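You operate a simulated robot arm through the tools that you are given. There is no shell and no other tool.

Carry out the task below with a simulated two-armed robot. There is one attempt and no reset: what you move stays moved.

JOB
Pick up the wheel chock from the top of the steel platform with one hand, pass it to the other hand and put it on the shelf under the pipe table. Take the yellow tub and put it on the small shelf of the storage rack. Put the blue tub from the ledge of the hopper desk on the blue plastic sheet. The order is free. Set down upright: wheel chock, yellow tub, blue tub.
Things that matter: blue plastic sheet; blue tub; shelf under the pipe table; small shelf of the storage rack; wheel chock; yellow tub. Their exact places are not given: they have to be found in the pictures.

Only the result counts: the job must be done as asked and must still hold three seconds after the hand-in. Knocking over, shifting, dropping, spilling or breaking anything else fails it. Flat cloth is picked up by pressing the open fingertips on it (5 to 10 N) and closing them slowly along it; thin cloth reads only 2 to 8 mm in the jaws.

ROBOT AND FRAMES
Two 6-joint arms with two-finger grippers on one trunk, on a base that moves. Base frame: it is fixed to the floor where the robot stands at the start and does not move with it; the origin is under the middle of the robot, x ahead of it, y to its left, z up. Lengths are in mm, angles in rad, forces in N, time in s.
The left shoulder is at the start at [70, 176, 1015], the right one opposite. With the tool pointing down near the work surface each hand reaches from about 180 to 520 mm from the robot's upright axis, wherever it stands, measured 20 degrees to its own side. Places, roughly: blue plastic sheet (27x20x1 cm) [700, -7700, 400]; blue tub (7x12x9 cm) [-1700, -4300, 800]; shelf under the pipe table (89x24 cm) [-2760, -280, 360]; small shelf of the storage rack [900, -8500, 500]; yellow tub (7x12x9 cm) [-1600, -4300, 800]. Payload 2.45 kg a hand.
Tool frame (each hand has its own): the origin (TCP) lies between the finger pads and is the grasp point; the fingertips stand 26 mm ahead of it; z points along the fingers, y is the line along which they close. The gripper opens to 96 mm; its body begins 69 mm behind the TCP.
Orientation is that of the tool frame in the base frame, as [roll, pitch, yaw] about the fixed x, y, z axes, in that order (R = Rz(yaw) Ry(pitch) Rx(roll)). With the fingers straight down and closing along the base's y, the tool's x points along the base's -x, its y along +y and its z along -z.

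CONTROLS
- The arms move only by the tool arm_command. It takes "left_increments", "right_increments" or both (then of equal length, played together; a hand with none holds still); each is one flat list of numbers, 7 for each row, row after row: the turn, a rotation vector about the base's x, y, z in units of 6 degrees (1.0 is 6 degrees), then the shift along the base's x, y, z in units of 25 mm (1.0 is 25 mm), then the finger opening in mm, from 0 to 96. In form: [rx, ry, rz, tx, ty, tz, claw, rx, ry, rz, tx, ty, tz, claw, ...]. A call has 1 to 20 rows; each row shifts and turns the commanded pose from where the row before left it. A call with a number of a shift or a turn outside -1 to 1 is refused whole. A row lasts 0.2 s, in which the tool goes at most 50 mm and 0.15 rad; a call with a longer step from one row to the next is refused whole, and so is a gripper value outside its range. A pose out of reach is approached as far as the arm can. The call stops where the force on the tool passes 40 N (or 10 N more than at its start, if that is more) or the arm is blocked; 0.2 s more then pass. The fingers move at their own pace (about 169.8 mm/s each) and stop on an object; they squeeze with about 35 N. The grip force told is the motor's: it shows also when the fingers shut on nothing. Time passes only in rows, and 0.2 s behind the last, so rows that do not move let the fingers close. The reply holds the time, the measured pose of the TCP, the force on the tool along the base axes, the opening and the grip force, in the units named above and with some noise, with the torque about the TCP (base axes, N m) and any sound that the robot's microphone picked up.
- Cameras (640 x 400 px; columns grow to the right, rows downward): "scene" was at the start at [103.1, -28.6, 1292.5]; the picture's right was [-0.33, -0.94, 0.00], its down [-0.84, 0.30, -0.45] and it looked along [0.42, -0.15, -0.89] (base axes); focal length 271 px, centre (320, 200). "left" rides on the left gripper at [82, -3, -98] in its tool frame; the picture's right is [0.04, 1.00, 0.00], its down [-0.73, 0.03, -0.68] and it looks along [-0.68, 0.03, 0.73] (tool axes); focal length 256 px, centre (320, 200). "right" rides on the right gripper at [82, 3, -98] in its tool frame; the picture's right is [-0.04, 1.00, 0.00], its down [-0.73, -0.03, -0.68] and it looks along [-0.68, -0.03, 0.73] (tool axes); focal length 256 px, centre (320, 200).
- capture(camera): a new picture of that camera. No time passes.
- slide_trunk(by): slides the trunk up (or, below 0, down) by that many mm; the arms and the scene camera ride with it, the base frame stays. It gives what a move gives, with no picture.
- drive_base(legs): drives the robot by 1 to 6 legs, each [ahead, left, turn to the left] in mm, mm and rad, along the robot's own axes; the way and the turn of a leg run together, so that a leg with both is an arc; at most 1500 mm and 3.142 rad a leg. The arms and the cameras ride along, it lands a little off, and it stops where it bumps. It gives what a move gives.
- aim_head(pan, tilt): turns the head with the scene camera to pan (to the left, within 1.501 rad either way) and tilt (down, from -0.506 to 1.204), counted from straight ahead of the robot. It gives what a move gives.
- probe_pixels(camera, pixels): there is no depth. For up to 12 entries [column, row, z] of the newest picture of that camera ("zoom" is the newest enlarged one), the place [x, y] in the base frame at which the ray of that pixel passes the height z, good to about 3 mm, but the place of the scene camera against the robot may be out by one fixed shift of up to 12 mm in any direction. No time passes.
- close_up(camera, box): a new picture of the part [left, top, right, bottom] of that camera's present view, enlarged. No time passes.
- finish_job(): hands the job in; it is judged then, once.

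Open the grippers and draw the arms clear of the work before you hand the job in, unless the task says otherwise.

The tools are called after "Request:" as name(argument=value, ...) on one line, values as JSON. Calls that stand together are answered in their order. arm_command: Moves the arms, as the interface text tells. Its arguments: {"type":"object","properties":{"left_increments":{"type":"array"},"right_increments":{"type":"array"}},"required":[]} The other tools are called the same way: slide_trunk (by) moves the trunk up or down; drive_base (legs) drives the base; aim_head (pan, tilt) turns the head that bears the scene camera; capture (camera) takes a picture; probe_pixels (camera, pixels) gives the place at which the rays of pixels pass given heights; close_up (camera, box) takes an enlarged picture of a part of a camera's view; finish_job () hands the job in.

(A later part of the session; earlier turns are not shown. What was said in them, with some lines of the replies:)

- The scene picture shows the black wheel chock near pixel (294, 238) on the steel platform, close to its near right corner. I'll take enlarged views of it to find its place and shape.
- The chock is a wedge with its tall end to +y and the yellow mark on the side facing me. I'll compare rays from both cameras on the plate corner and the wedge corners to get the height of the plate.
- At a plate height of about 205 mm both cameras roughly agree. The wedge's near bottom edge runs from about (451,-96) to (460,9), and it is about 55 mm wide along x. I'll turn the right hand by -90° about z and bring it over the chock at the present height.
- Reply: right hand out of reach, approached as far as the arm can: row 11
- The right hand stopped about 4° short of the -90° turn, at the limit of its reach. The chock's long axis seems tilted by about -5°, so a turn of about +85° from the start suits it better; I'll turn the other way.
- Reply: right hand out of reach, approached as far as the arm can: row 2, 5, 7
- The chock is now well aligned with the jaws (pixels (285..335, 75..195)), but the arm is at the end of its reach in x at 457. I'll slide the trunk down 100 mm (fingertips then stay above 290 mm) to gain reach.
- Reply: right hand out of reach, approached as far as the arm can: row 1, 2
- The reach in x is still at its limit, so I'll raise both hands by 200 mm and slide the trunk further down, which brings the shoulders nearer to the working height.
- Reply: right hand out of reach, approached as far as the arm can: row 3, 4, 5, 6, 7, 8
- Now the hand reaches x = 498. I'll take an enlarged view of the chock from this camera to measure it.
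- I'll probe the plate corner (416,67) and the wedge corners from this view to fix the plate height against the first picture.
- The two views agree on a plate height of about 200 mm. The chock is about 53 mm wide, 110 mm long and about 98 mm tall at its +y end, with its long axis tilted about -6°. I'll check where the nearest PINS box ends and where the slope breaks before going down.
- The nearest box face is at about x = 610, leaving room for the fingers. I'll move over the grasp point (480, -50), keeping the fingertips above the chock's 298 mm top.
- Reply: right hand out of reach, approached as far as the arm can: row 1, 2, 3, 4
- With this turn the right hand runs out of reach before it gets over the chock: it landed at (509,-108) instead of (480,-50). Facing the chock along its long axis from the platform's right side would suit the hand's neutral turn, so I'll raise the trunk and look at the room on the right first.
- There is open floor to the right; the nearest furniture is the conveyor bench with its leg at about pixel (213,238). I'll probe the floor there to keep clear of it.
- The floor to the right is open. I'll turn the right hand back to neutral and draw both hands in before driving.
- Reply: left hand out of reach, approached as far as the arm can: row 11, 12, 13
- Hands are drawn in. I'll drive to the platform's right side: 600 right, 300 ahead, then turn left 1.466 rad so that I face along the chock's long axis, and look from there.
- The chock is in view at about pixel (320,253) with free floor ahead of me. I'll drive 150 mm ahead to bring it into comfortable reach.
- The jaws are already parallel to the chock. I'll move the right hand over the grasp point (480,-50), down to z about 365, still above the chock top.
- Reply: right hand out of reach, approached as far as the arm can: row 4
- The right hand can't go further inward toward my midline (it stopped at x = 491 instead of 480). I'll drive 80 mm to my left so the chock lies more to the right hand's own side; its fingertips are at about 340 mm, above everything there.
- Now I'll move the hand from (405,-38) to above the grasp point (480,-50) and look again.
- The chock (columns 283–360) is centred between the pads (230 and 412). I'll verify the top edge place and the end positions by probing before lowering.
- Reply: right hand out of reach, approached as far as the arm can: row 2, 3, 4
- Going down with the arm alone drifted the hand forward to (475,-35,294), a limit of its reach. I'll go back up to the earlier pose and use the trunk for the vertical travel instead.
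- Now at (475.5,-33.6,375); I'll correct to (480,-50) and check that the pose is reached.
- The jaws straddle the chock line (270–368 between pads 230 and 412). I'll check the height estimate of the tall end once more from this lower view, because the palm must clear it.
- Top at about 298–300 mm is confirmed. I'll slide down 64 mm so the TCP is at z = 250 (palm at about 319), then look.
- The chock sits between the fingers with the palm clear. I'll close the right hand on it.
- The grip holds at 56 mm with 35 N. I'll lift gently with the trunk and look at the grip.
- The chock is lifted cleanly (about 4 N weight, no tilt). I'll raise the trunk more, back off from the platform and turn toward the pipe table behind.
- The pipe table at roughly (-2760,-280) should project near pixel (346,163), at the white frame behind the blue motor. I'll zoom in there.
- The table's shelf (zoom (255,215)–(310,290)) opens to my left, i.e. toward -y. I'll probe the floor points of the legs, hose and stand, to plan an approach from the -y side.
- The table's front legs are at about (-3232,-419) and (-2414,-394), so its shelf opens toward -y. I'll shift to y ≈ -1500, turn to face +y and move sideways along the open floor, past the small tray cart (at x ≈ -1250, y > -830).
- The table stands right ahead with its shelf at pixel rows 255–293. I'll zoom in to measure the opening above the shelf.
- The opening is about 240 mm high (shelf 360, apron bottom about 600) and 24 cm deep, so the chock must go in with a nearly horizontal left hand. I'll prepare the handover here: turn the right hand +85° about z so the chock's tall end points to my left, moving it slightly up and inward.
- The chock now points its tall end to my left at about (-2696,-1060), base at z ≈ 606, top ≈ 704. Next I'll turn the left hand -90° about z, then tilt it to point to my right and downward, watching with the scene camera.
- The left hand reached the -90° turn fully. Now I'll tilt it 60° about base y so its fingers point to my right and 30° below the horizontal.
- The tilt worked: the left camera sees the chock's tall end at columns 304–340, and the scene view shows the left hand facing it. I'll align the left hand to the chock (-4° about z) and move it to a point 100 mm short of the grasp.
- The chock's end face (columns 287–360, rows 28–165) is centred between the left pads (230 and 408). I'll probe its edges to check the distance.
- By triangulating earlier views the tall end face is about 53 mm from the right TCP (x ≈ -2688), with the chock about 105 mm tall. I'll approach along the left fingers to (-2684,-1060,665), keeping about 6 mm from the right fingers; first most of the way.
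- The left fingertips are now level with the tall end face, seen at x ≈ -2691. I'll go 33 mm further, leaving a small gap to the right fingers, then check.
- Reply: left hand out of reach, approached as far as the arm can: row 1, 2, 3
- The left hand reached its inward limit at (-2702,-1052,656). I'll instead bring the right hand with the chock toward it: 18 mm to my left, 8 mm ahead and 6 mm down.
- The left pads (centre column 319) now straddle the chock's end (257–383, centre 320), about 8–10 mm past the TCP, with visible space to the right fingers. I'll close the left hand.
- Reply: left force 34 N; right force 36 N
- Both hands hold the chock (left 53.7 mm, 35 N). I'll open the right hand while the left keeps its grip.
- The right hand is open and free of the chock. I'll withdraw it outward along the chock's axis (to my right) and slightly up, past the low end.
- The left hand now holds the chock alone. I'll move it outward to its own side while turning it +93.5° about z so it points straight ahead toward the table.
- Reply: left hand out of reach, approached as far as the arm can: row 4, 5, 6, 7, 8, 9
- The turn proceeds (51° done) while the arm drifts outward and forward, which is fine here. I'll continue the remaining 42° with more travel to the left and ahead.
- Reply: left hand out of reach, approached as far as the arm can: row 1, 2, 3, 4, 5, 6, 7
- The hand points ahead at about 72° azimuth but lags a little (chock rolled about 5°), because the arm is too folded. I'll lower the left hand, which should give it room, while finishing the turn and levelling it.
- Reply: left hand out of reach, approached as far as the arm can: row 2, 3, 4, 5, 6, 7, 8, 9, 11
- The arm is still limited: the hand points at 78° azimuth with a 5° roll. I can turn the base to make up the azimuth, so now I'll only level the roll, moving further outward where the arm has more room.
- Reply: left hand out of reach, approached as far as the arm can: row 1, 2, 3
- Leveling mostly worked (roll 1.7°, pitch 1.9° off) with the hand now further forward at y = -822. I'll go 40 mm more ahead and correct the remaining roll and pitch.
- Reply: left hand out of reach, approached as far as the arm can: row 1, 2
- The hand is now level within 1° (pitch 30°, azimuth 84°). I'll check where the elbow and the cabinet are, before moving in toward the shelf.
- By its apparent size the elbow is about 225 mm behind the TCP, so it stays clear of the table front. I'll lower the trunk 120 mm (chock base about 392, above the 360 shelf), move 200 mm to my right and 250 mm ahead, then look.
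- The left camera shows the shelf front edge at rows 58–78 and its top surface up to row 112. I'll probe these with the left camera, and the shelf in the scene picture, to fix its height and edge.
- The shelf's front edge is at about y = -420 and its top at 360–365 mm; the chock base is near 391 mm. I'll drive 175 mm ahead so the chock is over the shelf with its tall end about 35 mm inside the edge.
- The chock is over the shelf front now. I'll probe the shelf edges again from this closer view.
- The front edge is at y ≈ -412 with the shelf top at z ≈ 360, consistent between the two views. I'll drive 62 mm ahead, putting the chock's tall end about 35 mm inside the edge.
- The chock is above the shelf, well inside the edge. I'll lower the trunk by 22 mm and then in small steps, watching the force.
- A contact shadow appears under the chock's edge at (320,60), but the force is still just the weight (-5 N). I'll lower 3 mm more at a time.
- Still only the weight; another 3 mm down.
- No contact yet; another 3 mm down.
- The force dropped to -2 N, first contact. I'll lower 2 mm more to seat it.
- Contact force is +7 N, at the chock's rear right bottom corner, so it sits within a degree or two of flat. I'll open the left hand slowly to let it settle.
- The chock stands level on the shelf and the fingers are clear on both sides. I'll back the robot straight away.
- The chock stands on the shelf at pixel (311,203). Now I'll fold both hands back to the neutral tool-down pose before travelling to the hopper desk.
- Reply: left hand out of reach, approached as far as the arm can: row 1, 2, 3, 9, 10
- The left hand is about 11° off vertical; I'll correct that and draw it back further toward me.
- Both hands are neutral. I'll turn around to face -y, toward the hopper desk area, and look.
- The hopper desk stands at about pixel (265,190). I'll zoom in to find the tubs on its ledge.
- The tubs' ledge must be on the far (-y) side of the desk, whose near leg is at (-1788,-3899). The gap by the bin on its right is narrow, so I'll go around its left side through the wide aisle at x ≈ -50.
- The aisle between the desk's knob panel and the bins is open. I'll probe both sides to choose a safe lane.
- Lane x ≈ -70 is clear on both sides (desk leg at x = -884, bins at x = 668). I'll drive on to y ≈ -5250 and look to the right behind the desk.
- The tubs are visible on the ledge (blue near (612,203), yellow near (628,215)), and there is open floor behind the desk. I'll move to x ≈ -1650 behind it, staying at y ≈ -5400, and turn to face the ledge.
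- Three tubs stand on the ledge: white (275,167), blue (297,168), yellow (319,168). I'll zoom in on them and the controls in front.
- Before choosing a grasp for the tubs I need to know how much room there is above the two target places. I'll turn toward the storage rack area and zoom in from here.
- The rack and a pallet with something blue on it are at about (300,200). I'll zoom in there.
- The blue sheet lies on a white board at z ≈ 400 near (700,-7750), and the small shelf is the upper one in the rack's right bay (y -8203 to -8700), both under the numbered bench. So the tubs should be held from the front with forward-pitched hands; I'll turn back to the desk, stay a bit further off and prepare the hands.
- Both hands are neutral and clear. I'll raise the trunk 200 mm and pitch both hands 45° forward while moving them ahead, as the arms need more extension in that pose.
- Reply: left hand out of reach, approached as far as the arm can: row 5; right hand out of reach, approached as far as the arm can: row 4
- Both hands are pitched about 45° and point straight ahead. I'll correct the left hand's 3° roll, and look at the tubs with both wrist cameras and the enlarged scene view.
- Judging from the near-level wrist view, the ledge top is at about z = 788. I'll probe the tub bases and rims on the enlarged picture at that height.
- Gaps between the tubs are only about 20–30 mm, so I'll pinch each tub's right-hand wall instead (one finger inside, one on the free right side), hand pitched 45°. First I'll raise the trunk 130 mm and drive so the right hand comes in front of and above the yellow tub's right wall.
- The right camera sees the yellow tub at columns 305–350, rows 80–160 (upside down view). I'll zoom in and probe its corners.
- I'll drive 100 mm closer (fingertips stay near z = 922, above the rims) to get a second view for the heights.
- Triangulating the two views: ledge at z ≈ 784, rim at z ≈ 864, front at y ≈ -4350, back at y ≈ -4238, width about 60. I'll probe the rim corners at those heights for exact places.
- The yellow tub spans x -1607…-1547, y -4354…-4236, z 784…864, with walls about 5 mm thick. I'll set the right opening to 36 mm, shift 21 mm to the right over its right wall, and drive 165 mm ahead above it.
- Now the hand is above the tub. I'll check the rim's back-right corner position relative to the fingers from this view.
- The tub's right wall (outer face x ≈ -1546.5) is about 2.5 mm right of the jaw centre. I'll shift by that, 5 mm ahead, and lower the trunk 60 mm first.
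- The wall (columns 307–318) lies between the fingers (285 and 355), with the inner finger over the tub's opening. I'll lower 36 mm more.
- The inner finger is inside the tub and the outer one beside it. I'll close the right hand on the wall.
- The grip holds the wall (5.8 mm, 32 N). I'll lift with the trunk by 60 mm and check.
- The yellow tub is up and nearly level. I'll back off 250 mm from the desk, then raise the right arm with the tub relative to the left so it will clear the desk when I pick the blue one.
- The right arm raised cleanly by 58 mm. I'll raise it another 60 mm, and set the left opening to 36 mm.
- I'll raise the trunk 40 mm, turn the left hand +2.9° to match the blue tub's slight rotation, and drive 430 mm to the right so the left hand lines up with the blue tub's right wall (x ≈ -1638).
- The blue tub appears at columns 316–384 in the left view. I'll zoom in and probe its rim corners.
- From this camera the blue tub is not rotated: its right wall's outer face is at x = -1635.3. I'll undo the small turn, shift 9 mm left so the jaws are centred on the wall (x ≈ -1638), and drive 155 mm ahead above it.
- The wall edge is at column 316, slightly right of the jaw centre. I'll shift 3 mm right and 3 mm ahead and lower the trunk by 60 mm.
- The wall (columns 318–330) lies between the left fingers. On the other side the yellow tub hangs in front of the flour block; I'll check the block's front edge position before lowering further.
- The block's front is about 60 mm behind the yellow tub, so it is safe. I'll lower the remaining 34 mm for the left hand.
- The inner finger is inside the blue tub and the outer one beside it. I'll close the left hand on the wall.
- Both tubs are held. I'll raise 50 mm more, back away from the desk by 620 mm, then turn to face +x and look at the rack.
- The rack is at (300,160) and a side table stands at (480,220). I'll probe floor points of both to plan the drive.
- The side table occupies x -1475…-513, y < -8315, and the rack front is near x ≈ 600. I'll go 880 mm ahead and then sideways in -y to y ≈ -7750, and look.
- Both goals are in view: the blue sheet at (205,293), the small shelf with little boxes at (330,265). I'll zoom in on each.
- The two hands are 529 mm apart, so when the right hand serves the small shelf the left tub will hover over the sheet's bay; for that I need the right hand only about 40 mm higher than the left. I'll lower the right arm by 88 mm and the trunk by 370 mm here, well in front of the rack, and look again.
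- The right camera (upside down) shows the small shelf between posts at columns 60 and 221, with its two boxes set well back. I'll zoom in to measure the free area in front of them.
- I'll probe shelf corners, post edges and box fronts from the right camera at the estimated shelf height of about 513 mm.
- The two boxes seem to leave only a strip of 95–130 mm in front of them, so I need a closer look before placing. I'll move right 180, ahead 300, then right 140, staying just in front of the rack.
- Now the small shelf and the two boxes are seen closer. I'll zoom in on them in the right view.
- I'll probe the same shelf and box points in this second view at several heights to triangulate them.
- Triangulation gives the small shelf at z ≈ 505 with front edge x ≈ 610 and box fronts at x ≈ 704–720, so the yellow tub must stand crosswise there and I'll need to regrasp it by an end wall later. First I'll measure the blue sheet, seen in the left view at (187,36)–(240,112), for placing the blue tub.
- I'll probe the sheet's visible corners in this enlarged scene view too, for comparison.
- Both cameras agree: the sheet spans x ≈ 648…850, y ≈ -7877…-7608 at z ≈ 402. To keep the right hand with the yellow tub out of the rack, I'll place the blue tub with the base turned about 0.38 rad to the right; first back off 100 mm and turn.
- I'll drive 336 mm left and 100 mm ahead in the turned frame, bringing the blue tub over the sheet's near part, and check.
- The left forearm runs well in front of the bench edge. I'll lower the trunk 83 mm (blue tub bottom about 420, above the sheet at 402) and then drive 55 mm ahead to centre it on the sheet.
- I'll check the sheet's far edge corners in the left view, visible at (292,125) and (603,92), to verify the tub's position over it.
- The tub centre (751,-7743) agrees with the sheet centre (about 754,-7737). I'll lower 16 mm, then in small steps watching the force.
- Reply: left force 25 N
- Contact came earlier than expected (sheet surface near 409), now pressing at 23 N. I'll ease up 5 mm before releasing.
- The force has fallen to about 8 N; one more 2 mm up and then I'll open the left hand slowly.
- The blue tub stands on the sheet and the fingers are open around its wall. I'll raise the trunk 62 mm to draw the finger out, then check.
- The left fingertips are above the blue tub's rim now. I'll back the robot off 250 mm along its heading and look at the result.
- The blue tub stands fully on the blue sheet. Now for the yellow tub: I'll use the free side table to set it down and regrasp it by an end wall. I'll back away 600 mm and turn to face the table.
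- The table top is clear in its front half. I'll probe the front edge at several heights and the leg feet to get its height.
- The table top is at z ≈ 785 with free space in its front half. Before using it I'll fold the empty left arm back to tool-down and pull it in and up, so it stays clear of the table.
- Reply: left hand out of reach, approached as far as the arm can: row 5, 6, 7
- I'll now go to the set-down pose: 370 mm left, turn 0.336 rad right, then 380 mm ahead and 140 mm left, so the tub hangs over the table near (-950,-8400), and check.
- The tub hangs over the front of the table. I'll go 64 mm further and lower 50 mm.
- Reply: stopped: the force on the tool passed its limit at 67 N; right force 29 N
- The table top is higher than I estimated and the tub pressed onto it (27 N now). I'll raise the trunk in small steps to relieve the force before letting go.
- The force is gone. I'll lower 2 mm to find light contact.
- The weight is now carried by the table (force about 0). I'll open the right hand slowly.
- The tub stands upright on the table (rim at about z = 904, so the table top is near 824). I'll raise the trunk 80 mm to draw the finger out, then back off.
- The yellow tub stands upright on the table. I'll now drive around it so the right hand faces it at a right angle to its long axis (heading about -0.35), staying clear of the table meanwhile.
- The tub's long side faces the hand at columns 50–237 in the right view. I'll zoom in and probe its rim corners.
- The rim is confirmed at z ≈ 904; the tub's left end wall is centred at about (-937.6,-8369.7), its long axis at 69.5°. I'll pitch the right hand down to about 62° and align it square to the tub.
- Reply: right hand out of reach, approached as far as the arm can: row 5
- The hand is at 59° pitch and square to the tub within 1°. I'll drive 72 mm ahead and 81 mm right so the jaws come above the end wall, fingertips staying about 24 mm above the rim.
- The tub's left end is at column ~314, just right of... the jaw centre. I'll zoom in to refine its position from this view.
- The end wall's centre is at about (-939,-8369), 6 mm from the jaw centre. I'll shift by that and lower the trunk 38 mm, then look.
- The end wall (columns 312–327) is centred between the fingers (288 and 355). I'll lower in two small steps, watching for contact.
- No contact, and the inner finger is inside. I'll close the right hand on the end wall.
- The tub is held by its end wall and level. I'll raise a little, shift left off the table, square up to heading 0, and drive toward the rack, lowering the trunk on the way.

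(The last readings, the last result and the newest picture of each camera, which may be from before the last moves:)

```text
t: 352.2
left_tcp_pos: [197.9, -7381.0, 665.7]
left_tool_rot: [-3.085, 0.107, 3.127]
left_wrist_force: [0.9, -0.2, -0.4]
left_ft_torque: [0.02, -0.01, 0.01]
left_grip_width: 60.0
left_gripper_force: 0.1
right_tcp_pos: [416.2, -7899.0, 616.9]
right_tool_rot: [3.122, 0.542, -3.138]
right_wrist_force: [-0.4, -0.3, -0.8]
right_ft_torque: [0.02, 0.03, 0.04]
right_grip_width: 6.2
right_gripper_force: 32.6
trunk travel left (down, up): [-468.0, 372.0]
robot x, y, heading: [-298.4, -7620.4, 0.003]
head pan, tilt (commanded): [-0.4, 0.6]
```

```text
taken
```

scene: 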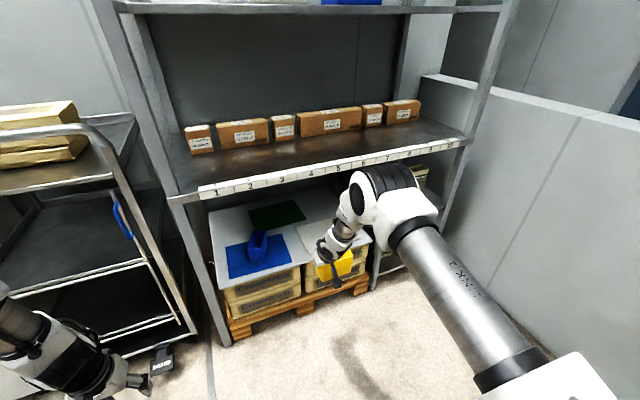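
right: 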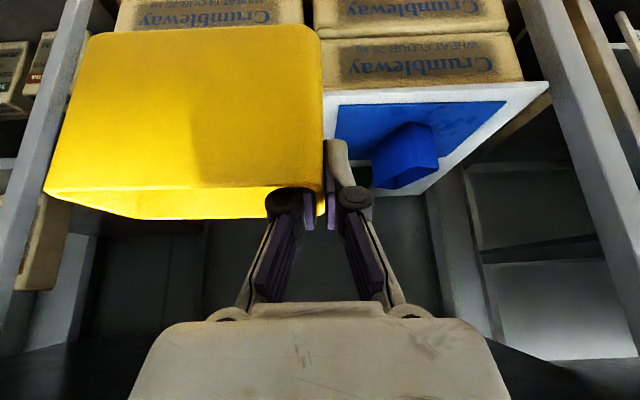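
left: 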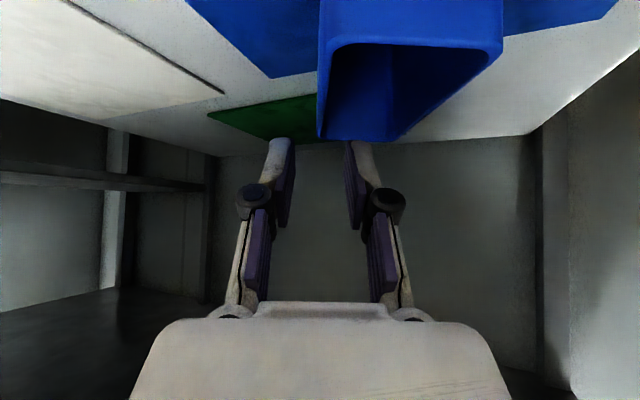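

Now at heading 0 with the tub at the right height. I'll drive 380 mm to the right, then diagonally 128 ahead and 149 right, keeping the tub just in front of the rack, and check.

Request:
drive_base(legs=[[0, -380, 0], [118, -149, 0]])

Request:
capture(camera="right")

Request:
aim_head(pan=-0.6, tilt=0.65)

Request:
capture(camera="scene")

```text
t: 355.8
left_tcp_pos: [316.6, -7911.3, 667.0]
left_tool_rot: [-3.084, 0.106, 3.131]
left_wrist_force: [-0.5, -1.1, 0.6]
left_ft_torque: [0.0, 0.02, 0.05]
left_grip_width: 59.8
left_gripper_force: 0.0
right_tcp_pos: [538.3, -8429.3, 617.0]
right_tool_rot: [3.119, 0.541, -3.137]
right_wrist_force: [0.5, -0.6, -0.5]
right_ft_torque: [0.04, 0.03, 0.03]
right_grip_width: 6.0
right_gripper_force: 32.2
trunk travel left (down, up): [-468.0, 372.0]
robot x, y, heading: [-181.2, -8150.2, -0.002]
head pan, tilt (commanded): [-0.4, 0.6]
```

```text
taken
```

right: 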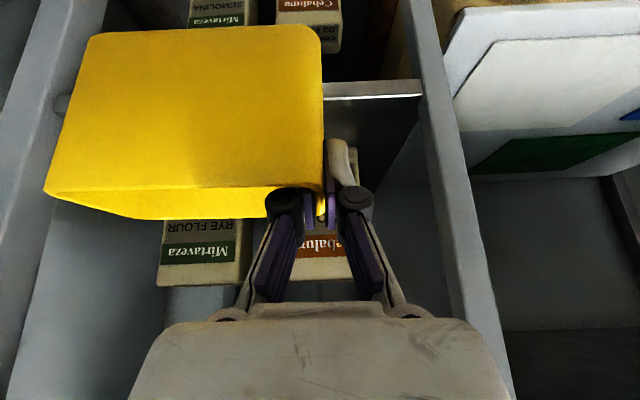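

```text
t: 356.5
left_tcp_pos: [316.4, -7910.2, 666.0]
left_tool_rot: [-3.086, 0.106, 3.128]
left_wrist_force: [-0.1, -0.3, -0.1]
left_ft_torque: [0.01, 0.01, 0.01]
left_grip_width: 60.1
left_gripper_force: 0.0
right_tcp_pos: [537.6, -8428.3, 616.8]
right_tool_rot: [3.122, 0.542, -3.136]
right_wrist_force: [0.3, 0.7, -0.3]
right_ft_torque: [0.06, -0.01, -0.01]
right_grip_width: 5.9
right_gripper_force: 32.7
trunk travel left (down, up): [-468.0, 372.0]
robot x, y, heading: [-177.8, -8149.5, -0.005]
head pan, tilt (commanded): [-0.6, 0.649]
```

```text
taken
```

scene: 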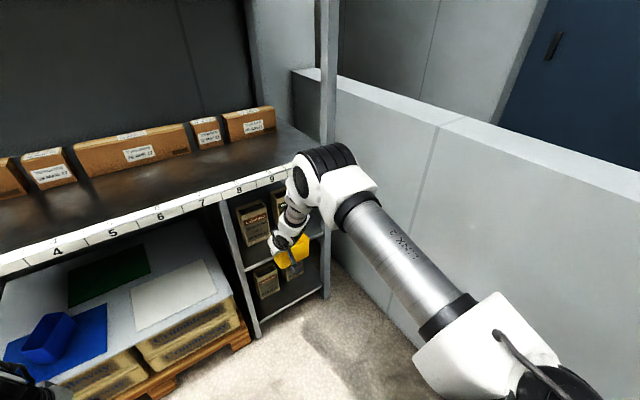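

The tub is in front of the small shelf's bay, between its posts. I'll zoom in to measure the shelf edge and the semolina box just behind the hand.

Request:
close_up(camera="right", box=[280, 40, 480, 165])

Request:
close_up(camera="scene", box=[220, 170, 350, 300])

```text
3.20 times, centred on (380, 102) of right
```

zoom: 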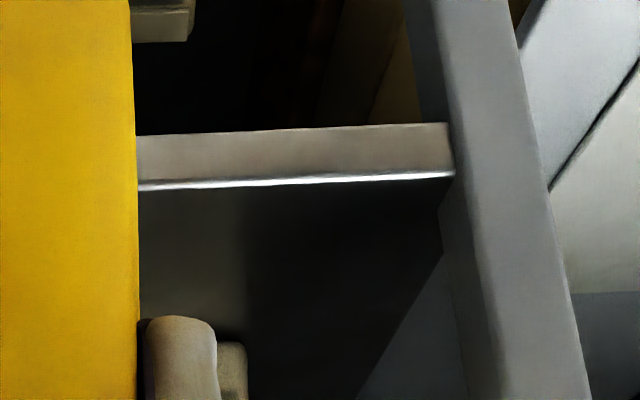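

```text
3.08 times, centred on (285, 235) of scene
```

zoom: 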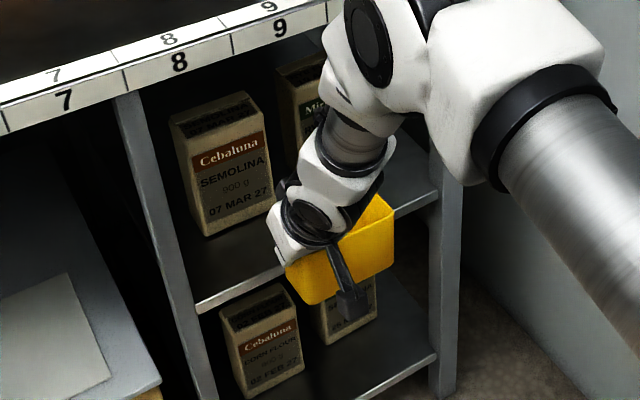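

Request:
probe_pixels(camera="right", pixels=[[323.75, 97.9, 500], [323.75, 97.9, 505], [323.75, 97.9, 510], [421.25, 93.6, 500], [421.25, 93.6, 505], [421.25, 93.6, 510]])

Request:
probe_pixels(camera="zoom", pixels=[[197, 305, 505], [430, 203, 505], [205, 236, 505], [272, 208, 505], [197, 305, 510], [205, 236, 510], [272, 208, 510], [330, 300, 540], [395, 265, 540]])

```text
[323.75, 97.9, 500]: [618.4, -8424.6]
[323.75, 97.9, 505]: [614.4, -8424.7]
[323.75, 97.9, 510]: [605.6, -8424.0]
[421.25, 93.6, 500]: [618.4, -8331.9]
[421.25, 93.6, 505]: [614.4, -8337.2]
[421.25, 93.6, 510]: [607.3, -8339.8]
```

```text
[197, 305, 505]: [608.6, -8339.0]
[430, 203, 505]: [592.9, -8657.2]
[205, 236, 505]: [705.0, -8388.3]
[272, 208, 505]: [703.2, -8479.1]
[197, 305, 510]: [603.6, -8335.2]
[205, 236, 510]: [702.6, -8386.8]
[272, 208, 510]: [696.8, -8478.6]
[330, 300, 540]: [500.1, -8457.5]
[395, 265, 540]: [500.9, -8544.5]
```

The shelf edge is at x ≈ 612, z ≈ 507, and the semolina front at x ≈ 705–715, so the tub fits with its front at x = 625. I'll drive 80 mm ahead first and look.

Request:
drive_base(legs=[[80, 0, 0]])

Request:
capture(camera="right")

Request:
close_up(camera="scene", box=[210, 170, 370, 300])

Request:
capture(camera="scene")

```text
t: 357.5
left_tcp_pos: [397.2, -7911.6, 665.9]
left_tool_rot: [-3.087, 0.104, 3.126]
left_wrist_force: [0.9, 0.3, -0.3]
left_ft_torque: [0.02, -0.02, -0.01]
left_grip_width: 60.3
left_gripper_force: 0.0
right_tcp_pos: [617.6, -8428.5, 615.2]
right_tool_rot: [3.121, 0.544, -3.139]
right_wrist_force: [-0.3, 0.4, -0.4]
right_ft_torque: [0.06, 0.04, -0.01]
right_grip_width: 6.0
right_gripper_force: 32.3
trunk travel left (down, up): [-468.0, 372.0]
robot x, y, heading: [-98.9, -8150.8, 0.001]
head pan, tilt (commanded): [-0.6, 0.649]
```

```text
taken
```

right: 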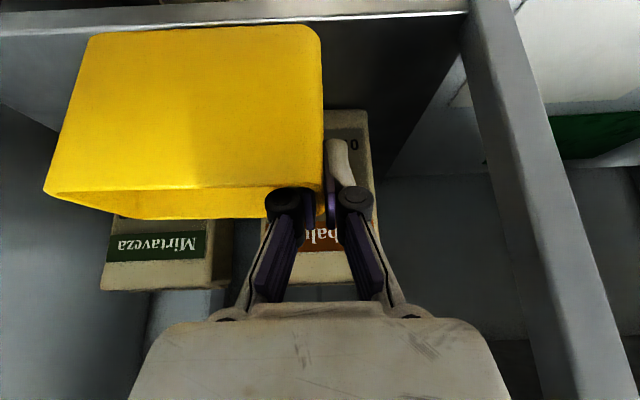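

```text
3.08 times, centred on (290, 235) of scene
```

zoom: 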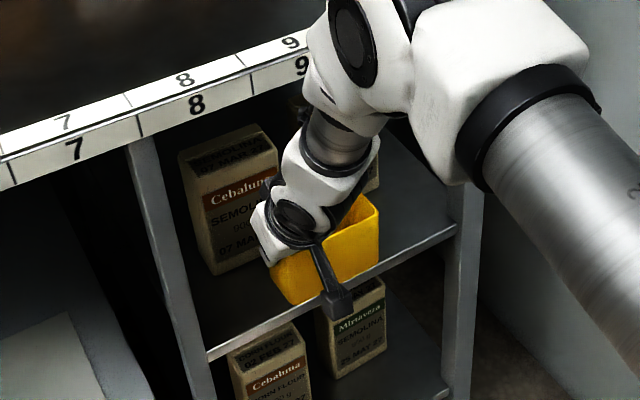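

```text
taken
```

scene: 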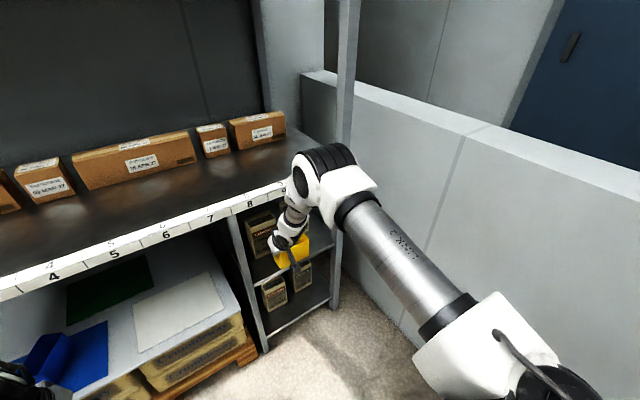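

Clear on all sides. I'll drive the remaining 35 mm.

Request:
drive_base(legs=[[35, 0, 0]])

Request:
capture(camera="right")

Request:
close_up(camera="scene", box=[210, 180, 370, 310])

```text
t: 358.4
left_tcp_pos: [432.8, -7911.2, 665.8]
left_tool_rot: [-3.086, 0.106, 3.128]
left_wrist_force: [0.6, 0.4, -0.8]
left_ft_torque: [0.01, 0.04, -0.01]
left_grip_width: 60.2
left_gripper_force: 0.1
right_tcp_pos: [653.4, -8429.5, 615.6]
right_tool_rot: [3.122, 0.542, -3.138]
right_wrist_force: [0.2, 0.0, -1.2]
right_ft_torque: [0.02, 0.01, -0.02]
right_grip_width: 5.9
right_gripper_force: 32.5
trunk travel left (down, up): [-468.0, 372.0]
robot x, y, heading: [-62.1, -8151.4, 0.004]
head pan, tilt (commanded): [-0.6, 0.649]
```

```text
taken
```

right: 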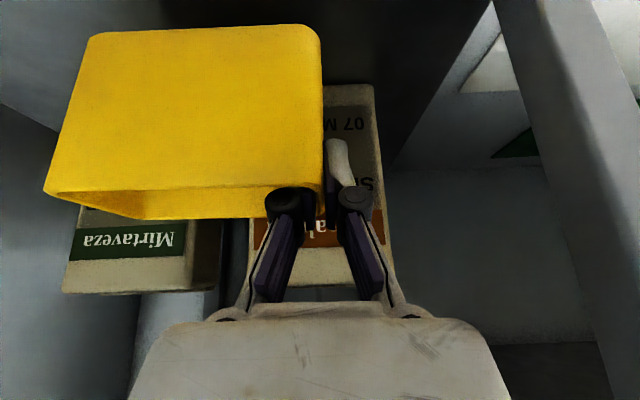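

```text
3.08 times, centred on (290, 245) of scene
```

zoom: 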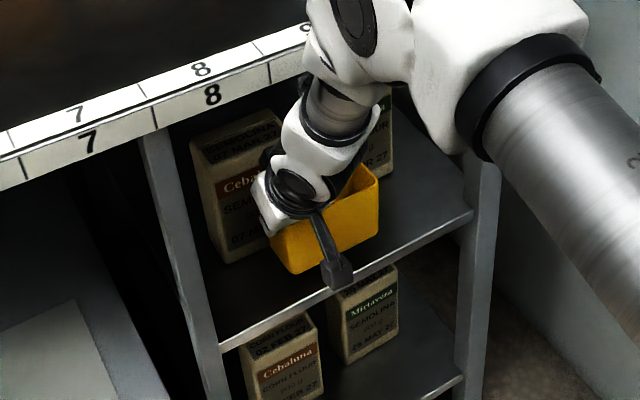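

The tub is above the strip in front of the boxes. I'll lower 24 mm, then in 3 mm steps while watching the force.

Request:
slide_trunk(by=-22)

Request:
capture(camera="right")

Request:
close_up(camera="scene", box=[210, 180, 370, 310])

```text
t: 359.1
left_tcp_pos: [431.5, -7910.2, 644.7]
left_tool_rot: [-3.086, 0.106, 3.126]
left_wrist_force: [0.3, -0.2, 0.3]
left_ft_torque: [0.01, 0.01, -0.01]
left_grip_width: 60.1
left_gripper_force: 0.0
right_tcp_pos: [651.4, -8428.1, 595.7]
right_tool_rot: [3.12, 0.544, -3.139]
right_wrist_force: [0.0, 0.1, -0.2]
right_ft_torque: [0.07, 0.02, 0.01]
right_grip_width: 6.0
right_gripper_force: 32.6
trunk travel left (down, up): [-446.0, 394.0]
robot x, y, heading: [-65.1, -8153.0, 0.002]
head pan, tilt (commanded): [-0.6, 0.649]
```

```text
taken
```

right: 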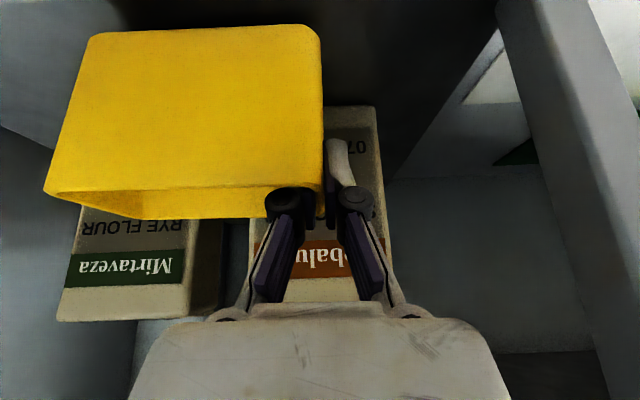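

```text
3.08 times, centred on (290, 245) of scene
```

zoom: 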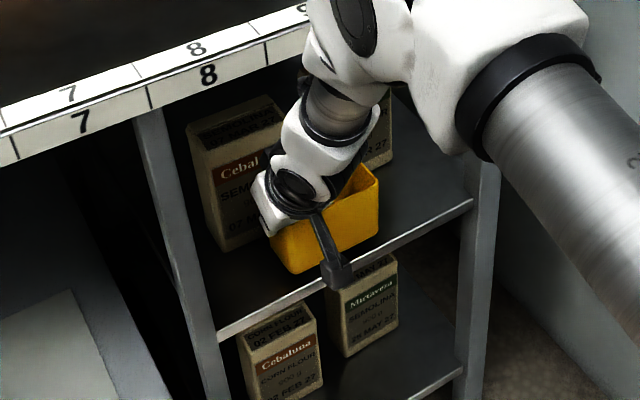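

Still free (bottom near 521). I'll continue in small steps.

Request:
slide_trunk(by=-6)

Request:
slide_trunk(by=-3)

```text
t: 359.6
left_tcp_pos: [431.3, -7910.5, 639.1]
left_tool_rot: [-3.084, 0.107, 3.127]
left_wrist_force: [1.3, 0.0, 0.0]
left_ft_torque: [0.0, 0.01, 0.02]
left_grip_width: 60.1
left_gripper_force: 0.1
right_tcp_pos: [652.5, -8429.1, 588.3]
right_tool_rot: [3.121, 0.543, -3.138]
right_wrist_force: [0.9, -0.2, -0.8]
right_ft_torque: [0.02, 0.01, -0.01]
right_grip_width: 6.1
right_gripper_force: 32.1
trunk travel left (down, up): [-440.0, 400.0]
robot x, y, heading: [-62.9, -8150.8, 0.001]
head pan, tilt (commanded): [-0.6, 0.649]
```

```text
t: 360.1
left_tcp_pos: [431.6, -7910.6, 634.0]
left_tool_rot: [-3.086, 0.106, 3.129]
left_wrist_force: [0.0, -0.5, -0.4]
left_ft_torque: [0.01, -0.01, 0.0]
left_grip_width: 59.9
left_gripper_force: 0.1
right_tcp_pos: [651.3, -8429.1, 585.3]
right_tool_rot: [3.121, 0.543, -3.138]
right_wrist_force: [0.1, -0.8, -0.8]
right_ft_torque: [0.05, 0.03, 0.0]
right_grip_width: 6.3
right_gripper_force: 32.2
trunk travel left (down, up): [-437.0, 403.0]
robot x, y, heading: [-63.8, -8150.7, -0.001]
head pan, tilt (commanded): [-0.6, 0.649]
```

No contact yet; 3 mm more.

Request:
slide_trunk(by=-3)

```text
t: 360.7
left_tcp_pos: [432.2, -7911.5, 632.9]
left_tool_rot: [-3.085, 0.108, 3.128]
left_wrist_force: [-0.1, 0.0, -0.5]
left_ft_torque: [-0.03, 0.0, 0.0]
left_grip_width: 59.9
left_gripper_force: 0.0
right_tcp_pos: [652.4, -8429.2, 582.6]
right_tool_rot: [3.12, 0.542, -3.136]
right_wrist_force: [-0.2, 0.2, -1.3]
right_ft_torque: [0.08, -0.02, -0.02]
right_grip_width: 6.0
right_gripper_force: 32.1
trunk travel left (down, up): [-434.0, 406.0]
robot x, y, heading: [-61.1, -8150.2, 0.001]
head pan, tilt (commanded): [-0.6, 0.649]
```

Still hanging free (weight -1.3 N); 2 mm more.

Request:
slide_trunk(by=-2)

```text
t: 361.2
left_tcp_pos: [431.8, -7910.9, 629.4]
left_tool_rot: [-3.086, 0.107, 3.128]
left_wrist_force: [-0.2, -0.1, 0.4]
left_ft_torque: [0.02, 0.0, -0.01]
left_grip_width: 59.9
left_gripper_force: 0.2
right_tcp_pos: [651.8, -8429.7, 580.2]
right_tool_rot: [3.12, 0.543, -3.138]
right_wrist_force: [0.4, -0.2, -1.3]
right_ft_torque: [0.08, -0.01, -0.04]
right_grip_width: 6.2
right_gripper_force: 32.1
trunk travel left (down, up): [-432.0, 408.0]
robot x, y, heading: [-65.3, -8152.4, 0.0]
head pan, tilt (commanded): [-0.6, 0.649]
```

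Another 2 mm.

Request:
slide_trunk(by=-2)

```text
t: 361.7
left_tcp_pos: [432.1, -7910.4, 627.6]
left_tool_rot: [-3.086, 0.107, 3.128]
left_wrist_force: [-0.5, 0.0, -0.1]
left_ft_torque: [-0.02, 0.02, -0.02]
left_grip_width: 60.0
left_gripper_force: 0.1
right_tcp_pos: [652.7, -8428.4, 578.7]
right_tool_rot: [3.121, 0.542, -3.138]
right_wrist_force: [0.4, -0.2, -1.3]
right_ft_torque: [0.0, -0.02, 0.06]
right_grip_width: 5.9
right_gripper_force: 32.4
trunk travel left (down, up): [-430.0, 410.0]
robot x, y, heading: [-65.9, -8151.4, -0.0]
head pan, tilt (commanded): [-0.6, 0.649]
```

Another 2 mm.

Request:
slide_trunk(by=-2)

Request:
capture(camera="right")

Request:
close_up(camera="scene", box=[240, 200, 340, 280])

```text
t: 362.2
left_tcp_pos: [431.4, -7911.0, 626.7]
left_tool_rot: [-3.084, 0.107, 3.126]
left_wrist_force: [0.4, -0.2, -0.1]
left_ft_torque: [0.0, 0.01, -0.01]
left_grip_width: 60.3
left_gripper_force: 0.1
right_tcp_pos: [652.3, -8428.8, 577.0]
right_tool_rot: [3.121, 0.546, -3.137]
right_wrist_force: [0.6, 1.2, 2.1]
right_ft_torque: [-0.23, -0.01, 0.08]
right_grip_width: 6.2
right_gripper_force: 32.1
trunk travel left (down, up): [-428.0, 412.0]
robot x, y, heading: [-64.0, -8151.5, 0.01]
head pan, tilt (commanded): [-0.6, 0.649]
```

```text
taken
```

right: 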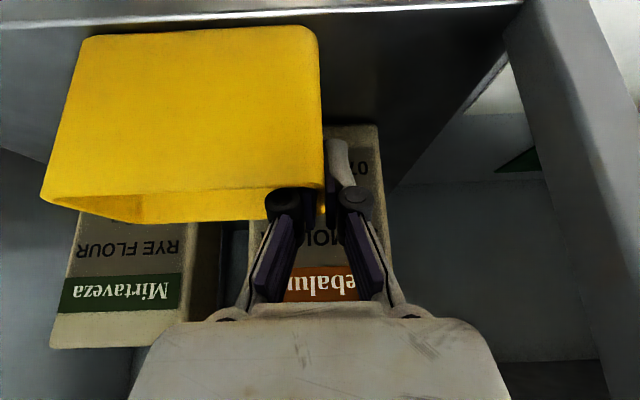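

```text
5.00 times, centred on (290, 240) of scene
```

zoom: 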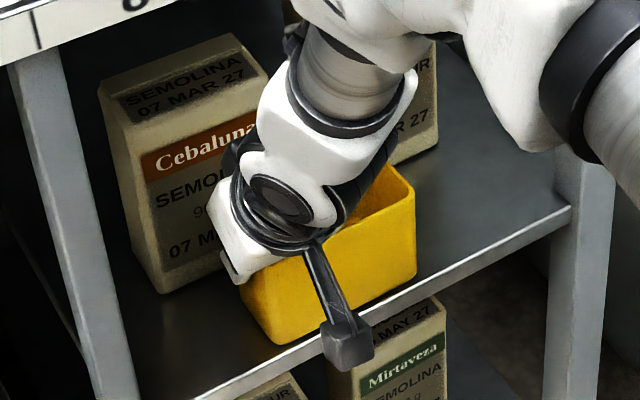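

Light contact (+2 N). The tub sits just behind the shelf's front edge and clear of the boxes. I'll open the right hand slowly.

Request:
arm_command(right_increments=[0, 0, 0, 0, 0, 0, 8, 0, 0, 0, 0, 0, 0, 12, 0, 0, 0, 0, 0, 0, 20, 0, 0, 0, 0, 0, 0, 28, 0, 0, 0, 0, 0, 0, 32, 0, 0, 0, 0, 0, 0, 32])

Request:
capture(camera="right")

Request:
close_up(camera="scene", box=[240, 200, 340, 280])

```text
t: 363.6
left_tcp_pos: [432.0, -7910.7, 626.5]
left_tool_rot: [-3.086, 0.108, 3.127]
left_wrist_force: [-0.5, -0.4, -0.1]
left_ft_torque: [-0.01, -0.01, -0.01]
left_grip_width: 60.0
left_gripper_force: 0.1
right_tcp_pos: [652.2, -8428.6, 576.1]
right_tool_rot: [3.12, 0.543, -3.137]
right_wrist_force: [-0.3, 1.2, 0.3]
right_ft_torque: [-0.02, -0.02, 0.0]
right_grip_width: 32.2
right_gripper_force: 0.1
trunk travel left (down, up): [-428.0, 412.0]
robot x, y, heading: [-66.4, -8149.5, -0.001]
head pan, tilt (commanded): [-0.6, 0.649]
```

```text
taken
```

right: 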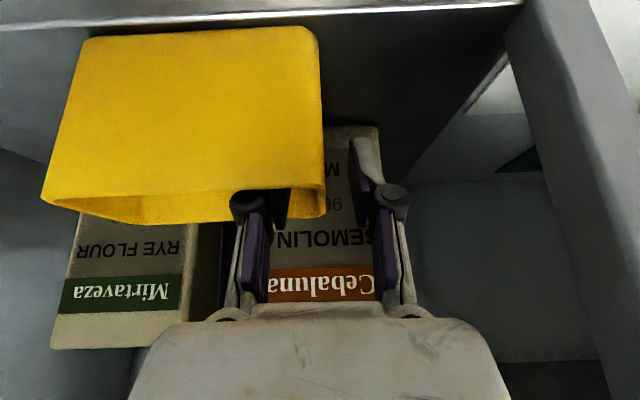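

```text
5.00 times, centred on (290, 240) of scene
```

zoom: 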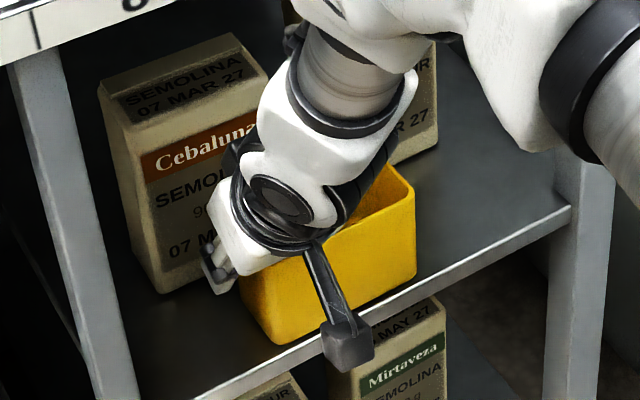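

Released cleanly. To keep the wrist clear of the bench edge, I'll raise 40 mm, move back 20 mm, raise 22 mm more, and then back out.

Request:
slide_trunk(by=40)

Request:
drive_base(legs=[[-20, 0, 0]])

Request:
capture(camera="right")

```text
t: 364.5
left_tcp_pos: [431.4, -7911.6, 666.3]
left_tool_rot: [-3.085, 0.105, 3.127]
left_wrist_force: [-0.3, -0.1, -0.5]
left_ft_torque: [0.0, 0.04, 0.01]
left_grip_width: 59.9
left_gripper_force: 0.1
right_tcp_pos: [652.3, -8429.0, 616.4]
right_tool_rot: [3.121, 0.544, -3.138]
right_wrist_force: [0.1, 0.5, 0.2]
right_ft_torque: [0.0, 0.02, 0.0]
right_grip_width: 32.0
right_gripper_force: 0.1
trunk travel left (down, up): [-468.0, 372.0]
robot x, y, heading: [-63.6, -8150.8, 0.004]
head pan, tilt (commanded): [-0.6, 0.649]
```

```text
t: 365.2
left_tcp_pos: [412.1, -7911.1, 666.3]
left_tool_rot: [-3.086, 0.106, 3.129]
left_wrist_force: [-0.2, 0.4, -0.2]
left_ft_torque: [0.01, -0.03, 0.0]
left_grip_width: 60.2
left_gripper_force: 0.1
right_tcp_pos: [632.1, -8429.3, 617.1]
right_tool_rot: [3.121, 0.545, -3.139]
right_wrist_force: [0.3, -0.1, 0.1]
right_ft_torque: [-0.01, 0.0, 0.0]
right_grip_width: 31.8
right_gripper_force: 0.2
trunk travel left (down, up): [-468.0, 372.0]
robot x, y, heading: [-82.7, -8154.9, 0.003]
head pan, tilt (commanded): [-0.6, 0.649]
```

```text
taken
```

right: 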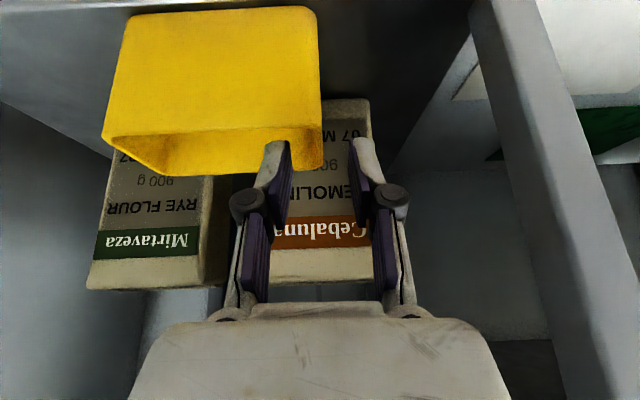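

The tub stayed in place. Now raise 24 mm and back out 200 mm.

Request:
slide_trunk(by=24)

Request:
drive_base(legs=[[-70, 0, 0]])

Request:
capture(camera="right")

Request:
close_up(camera="scene", box=[210, 160, 370, 290])

```text
t: 365.9
left_tcp_pos: [413.0, -7910.4, 691.1]
left_tool_rot: [-3.086, 0.107, 3.127]
left_wrist_force: [-0.5, -0.3, -0.5]
left_ft_torque: [-0.03, -0.03, -0.03]
left_grip_width: 59.9
left_gripper_force: 0.1
right_tcp_pos: [633.6, -8430.0, 639.2]
right_tool_rot: [3.12, 0.542, -3.139]
right_wrist_force: [-0.7, -0.4, 0.1]
right_ft_torque: [0.0, -0.01, 0.01]
right_grip_width: 32.1
right_gripper_force: 0.0
trunk travel left (down, up): [-492.0, 348.0]
robot x, y, heading: [-87.0, -8151.2, 0.002]
head pan, tilt (commanded): [-0.6, 0.649]
```

```text
t: 367.0
left_tcp_pos: [342.2, -7910.4, 691.0]
left_tool_rot: [-3.086, 0.108, 3.127]
left_wrist_force: [-0.7, -0.3, 0.6]
left_ft_torque: [-0.01, -0.02, 0.01]
left_grip_width: 60.1
left_gripper_force: 0.0
right_tcp_pos: [561.9, -8428.5, 640.9]
right_tool_rot: [3.121, 0.545, -3.139]
right_wrist_force: [-0.6, 0.2, 1.2]
right_ft_torque: [-0.01, 0.0, 0.0]
right_grip_width: 32.0
right_gripper_force: 0.0
trunk travel left (down, up): [-492.0, 348.0]
robot x, y, heading: [-155.8, -8149.0, 0.0]
head pan, tilt (commanded): [-0.6, 0.649]
```

```text
taken
```

right: 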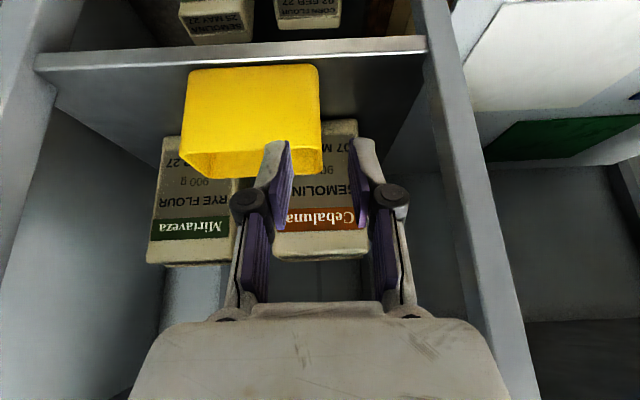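

```text
3.08 times, centred on (290, 225) of scene
```

zoom: 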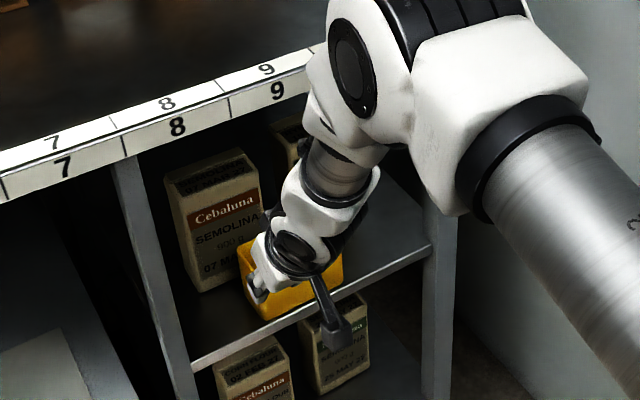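

The yellow tub stands on the small shelf. I'll back 35 mm more, then move left away from the side table, and look at everything.

Request:
drive_base(legs=[[-30, 0, 0], [0, 400, 0], [-350, 0, 0]])

Request:
aim_head(pan=-0.45, tilt=0.5)

Request:
capture(camera="scene")

Request:
close_up(camera="scene", box=[160, 130, 400, 280])

```text
t: 371.8
left_tcp_pos: [-39.1, -7508.7, 690.9]
left_tool_rot: [-3.085, 0.109, 3.128]
left_wrist_force: [0.1, -0.4, 0.2]
left_ft_torque: [-0.01, -0.02, 0.0]
left_grip_width: 59.9
left_gripper_force: 0.1
right_tcp_pos: [181.2, -8029.4, 640.9]
right_tool_rot: [3.119, 0.544, -3.138]
right_wrist_force: [-0.7, 0.0, -0.7]
right_ft_torque: [0.01, -0.02, 0.0]
right_grip_width: 32.2
right_gripper_force: 0.1
trunk travel left (down, up): [-492.0, 348.0]
robot x, y, heading: [-533.9, -7749.1, 0.002]
head pan, tilt (commanded): [-0.6, 0.649]
```

```text
t: 372.5
left_tcp_pos: [-39.5, -7509.8, 690.2]
left_tool_rot: [-3.087, 0.105, 3.128]
left_wrist_force: [0.2, -0.3, -0.2]
left_ft_torque: [0.0, 0.03, 0.0]
left_grip_width: 60.1
left_gripper_force: 0.0
right_tcp_pos: [181.8, -8028.0, 641.2]
right_tool_rot: [3.12, 0.543, -3.139]
right_wrist_force: [-0.2, 0.0, 0.0]
right_ft_torque: [0.0, 0.01, 0.01]
right_grip_width: 32.0
right_gripper_force: 0.0
trunk travel left (down, up): [-492.0, 348.0]
robot x, y, heading: [-535.8, -7749.3, 0.001]
head pan, tilt (commanded): [-0.45, 0.499]
```

```text
taken
```

scene: 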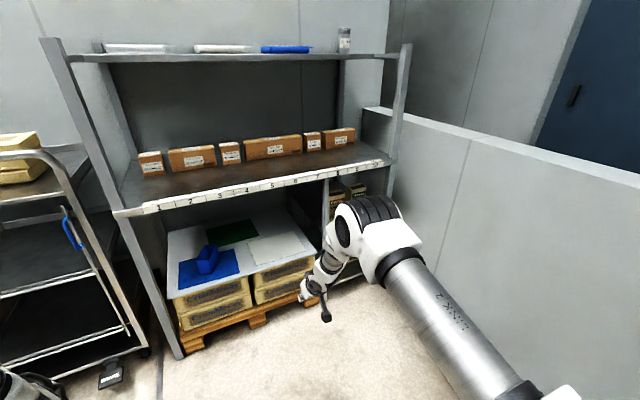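

```text
2.67 times, centred on (280, 205) of scene
```

zoom: 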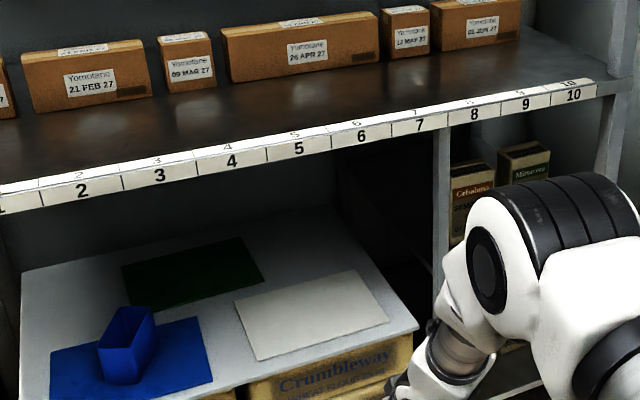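

I'll check the yellow tub with the right wrist camera and open both grippers fully.

Request:
arm_command(left_increments=[0, 0, 0, 0, 0, 0, 96, 0, 0, 0, 0, 0, 0, 96], right_increments=[0, 0, 0, 0, 0, 0, 96, 0, 0, 0, 0, 0, 0, 96])

Request:
capture(camera="right")

Request:
close_up(camera="right", box=[60, 60, 320, 225])

```text
t: 373.1
left_tcp_pos: [-39.1, -7511.1, 690.3]
left_tool_rot: [-3.085, 0.104, 3.129]
left_wrist_force: [0.1, -0.4, 0.6]
left_ft_torque: [-0.05, -0.01, -0.02]
left_grip_width: 95.8
left_gripper_force: 0.0
right_tcp_pos: [180.8, -8029.4, 640.6]
right_tool_rot: [3.119, 0.543, -3.138]
right_wrist_force: [-0.1, -0.1, -0.5]
right_ft_torque: [-0.01, 0.0, 0.02]
right_grip_width: 96.2
right_gripper_force: 0.1
trunk travel left (down, up): [-492.0, 348.0]
robot x, y, heading: [-535.1, -7752.1, 0.004]
head pan, tilt (commanded): [-0.45, 0.499]
```

```text
taken
```

right: 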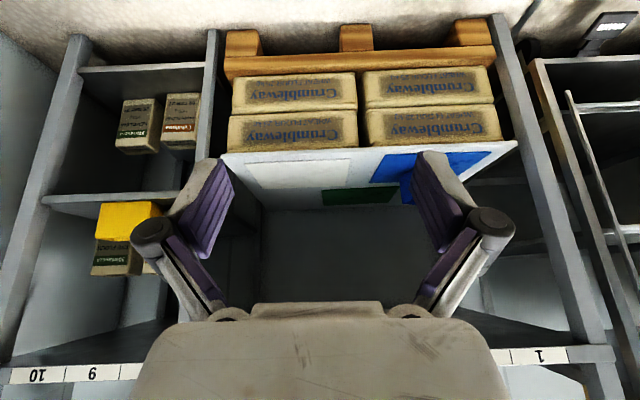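

```text
2.42 times, centred on (190, 142) of right
```

zoom: 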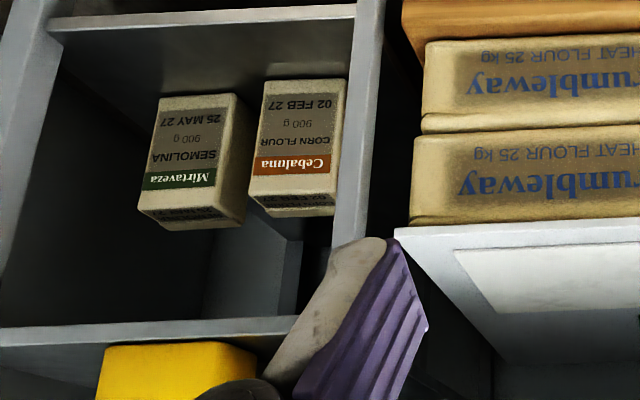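

The yellow tub stands upright on the small shelf behind its front edge, the blue tub is on the blue sheet, and the chock was left level on the shelf under the pipe table. Both grippers are open and the arms are well clear, so I hand the job in.

Request:
finish_job()

```text
The job is handed in.
```

I finished all three placements and handed the job in. I don't have the verdict.

- **Wheel chock:** I picked it up with the right hand, passed it to the left hand in the air, and set it level on the shelf under the pipe table, about 35 mm in from the front edge.
- **Blue tub:** it stands upright on the blue plastic sheet, roughly in the middle.
- **Yellow tub:** it stands upright and crosswise on the small shelf of the storage rack, the upper of the two at about 505 mm. The two flour boxes there leave only about 95 mm of depth, so it could not go in lengthwise.

**Extra contact:**
- To turn the yellow tub crosswise I set it down briefly on the steel side table near the rack and gripped it again by its end wall.
- While lowering it there I misjudged the table height and the tub pressed down with a force that peaked at about 67 N. It slid a little in the grip but stood upright afterwards, and I saw nothing on the table move.
- The blue tub was also pressed onto its sheet at about 23 N before I eased off.

I saw nothing else knocked or shifted in the pictures I took. I did not go back to look at the chock after leaving the pipe table. Both grippers are open and the arms are clear of the work.
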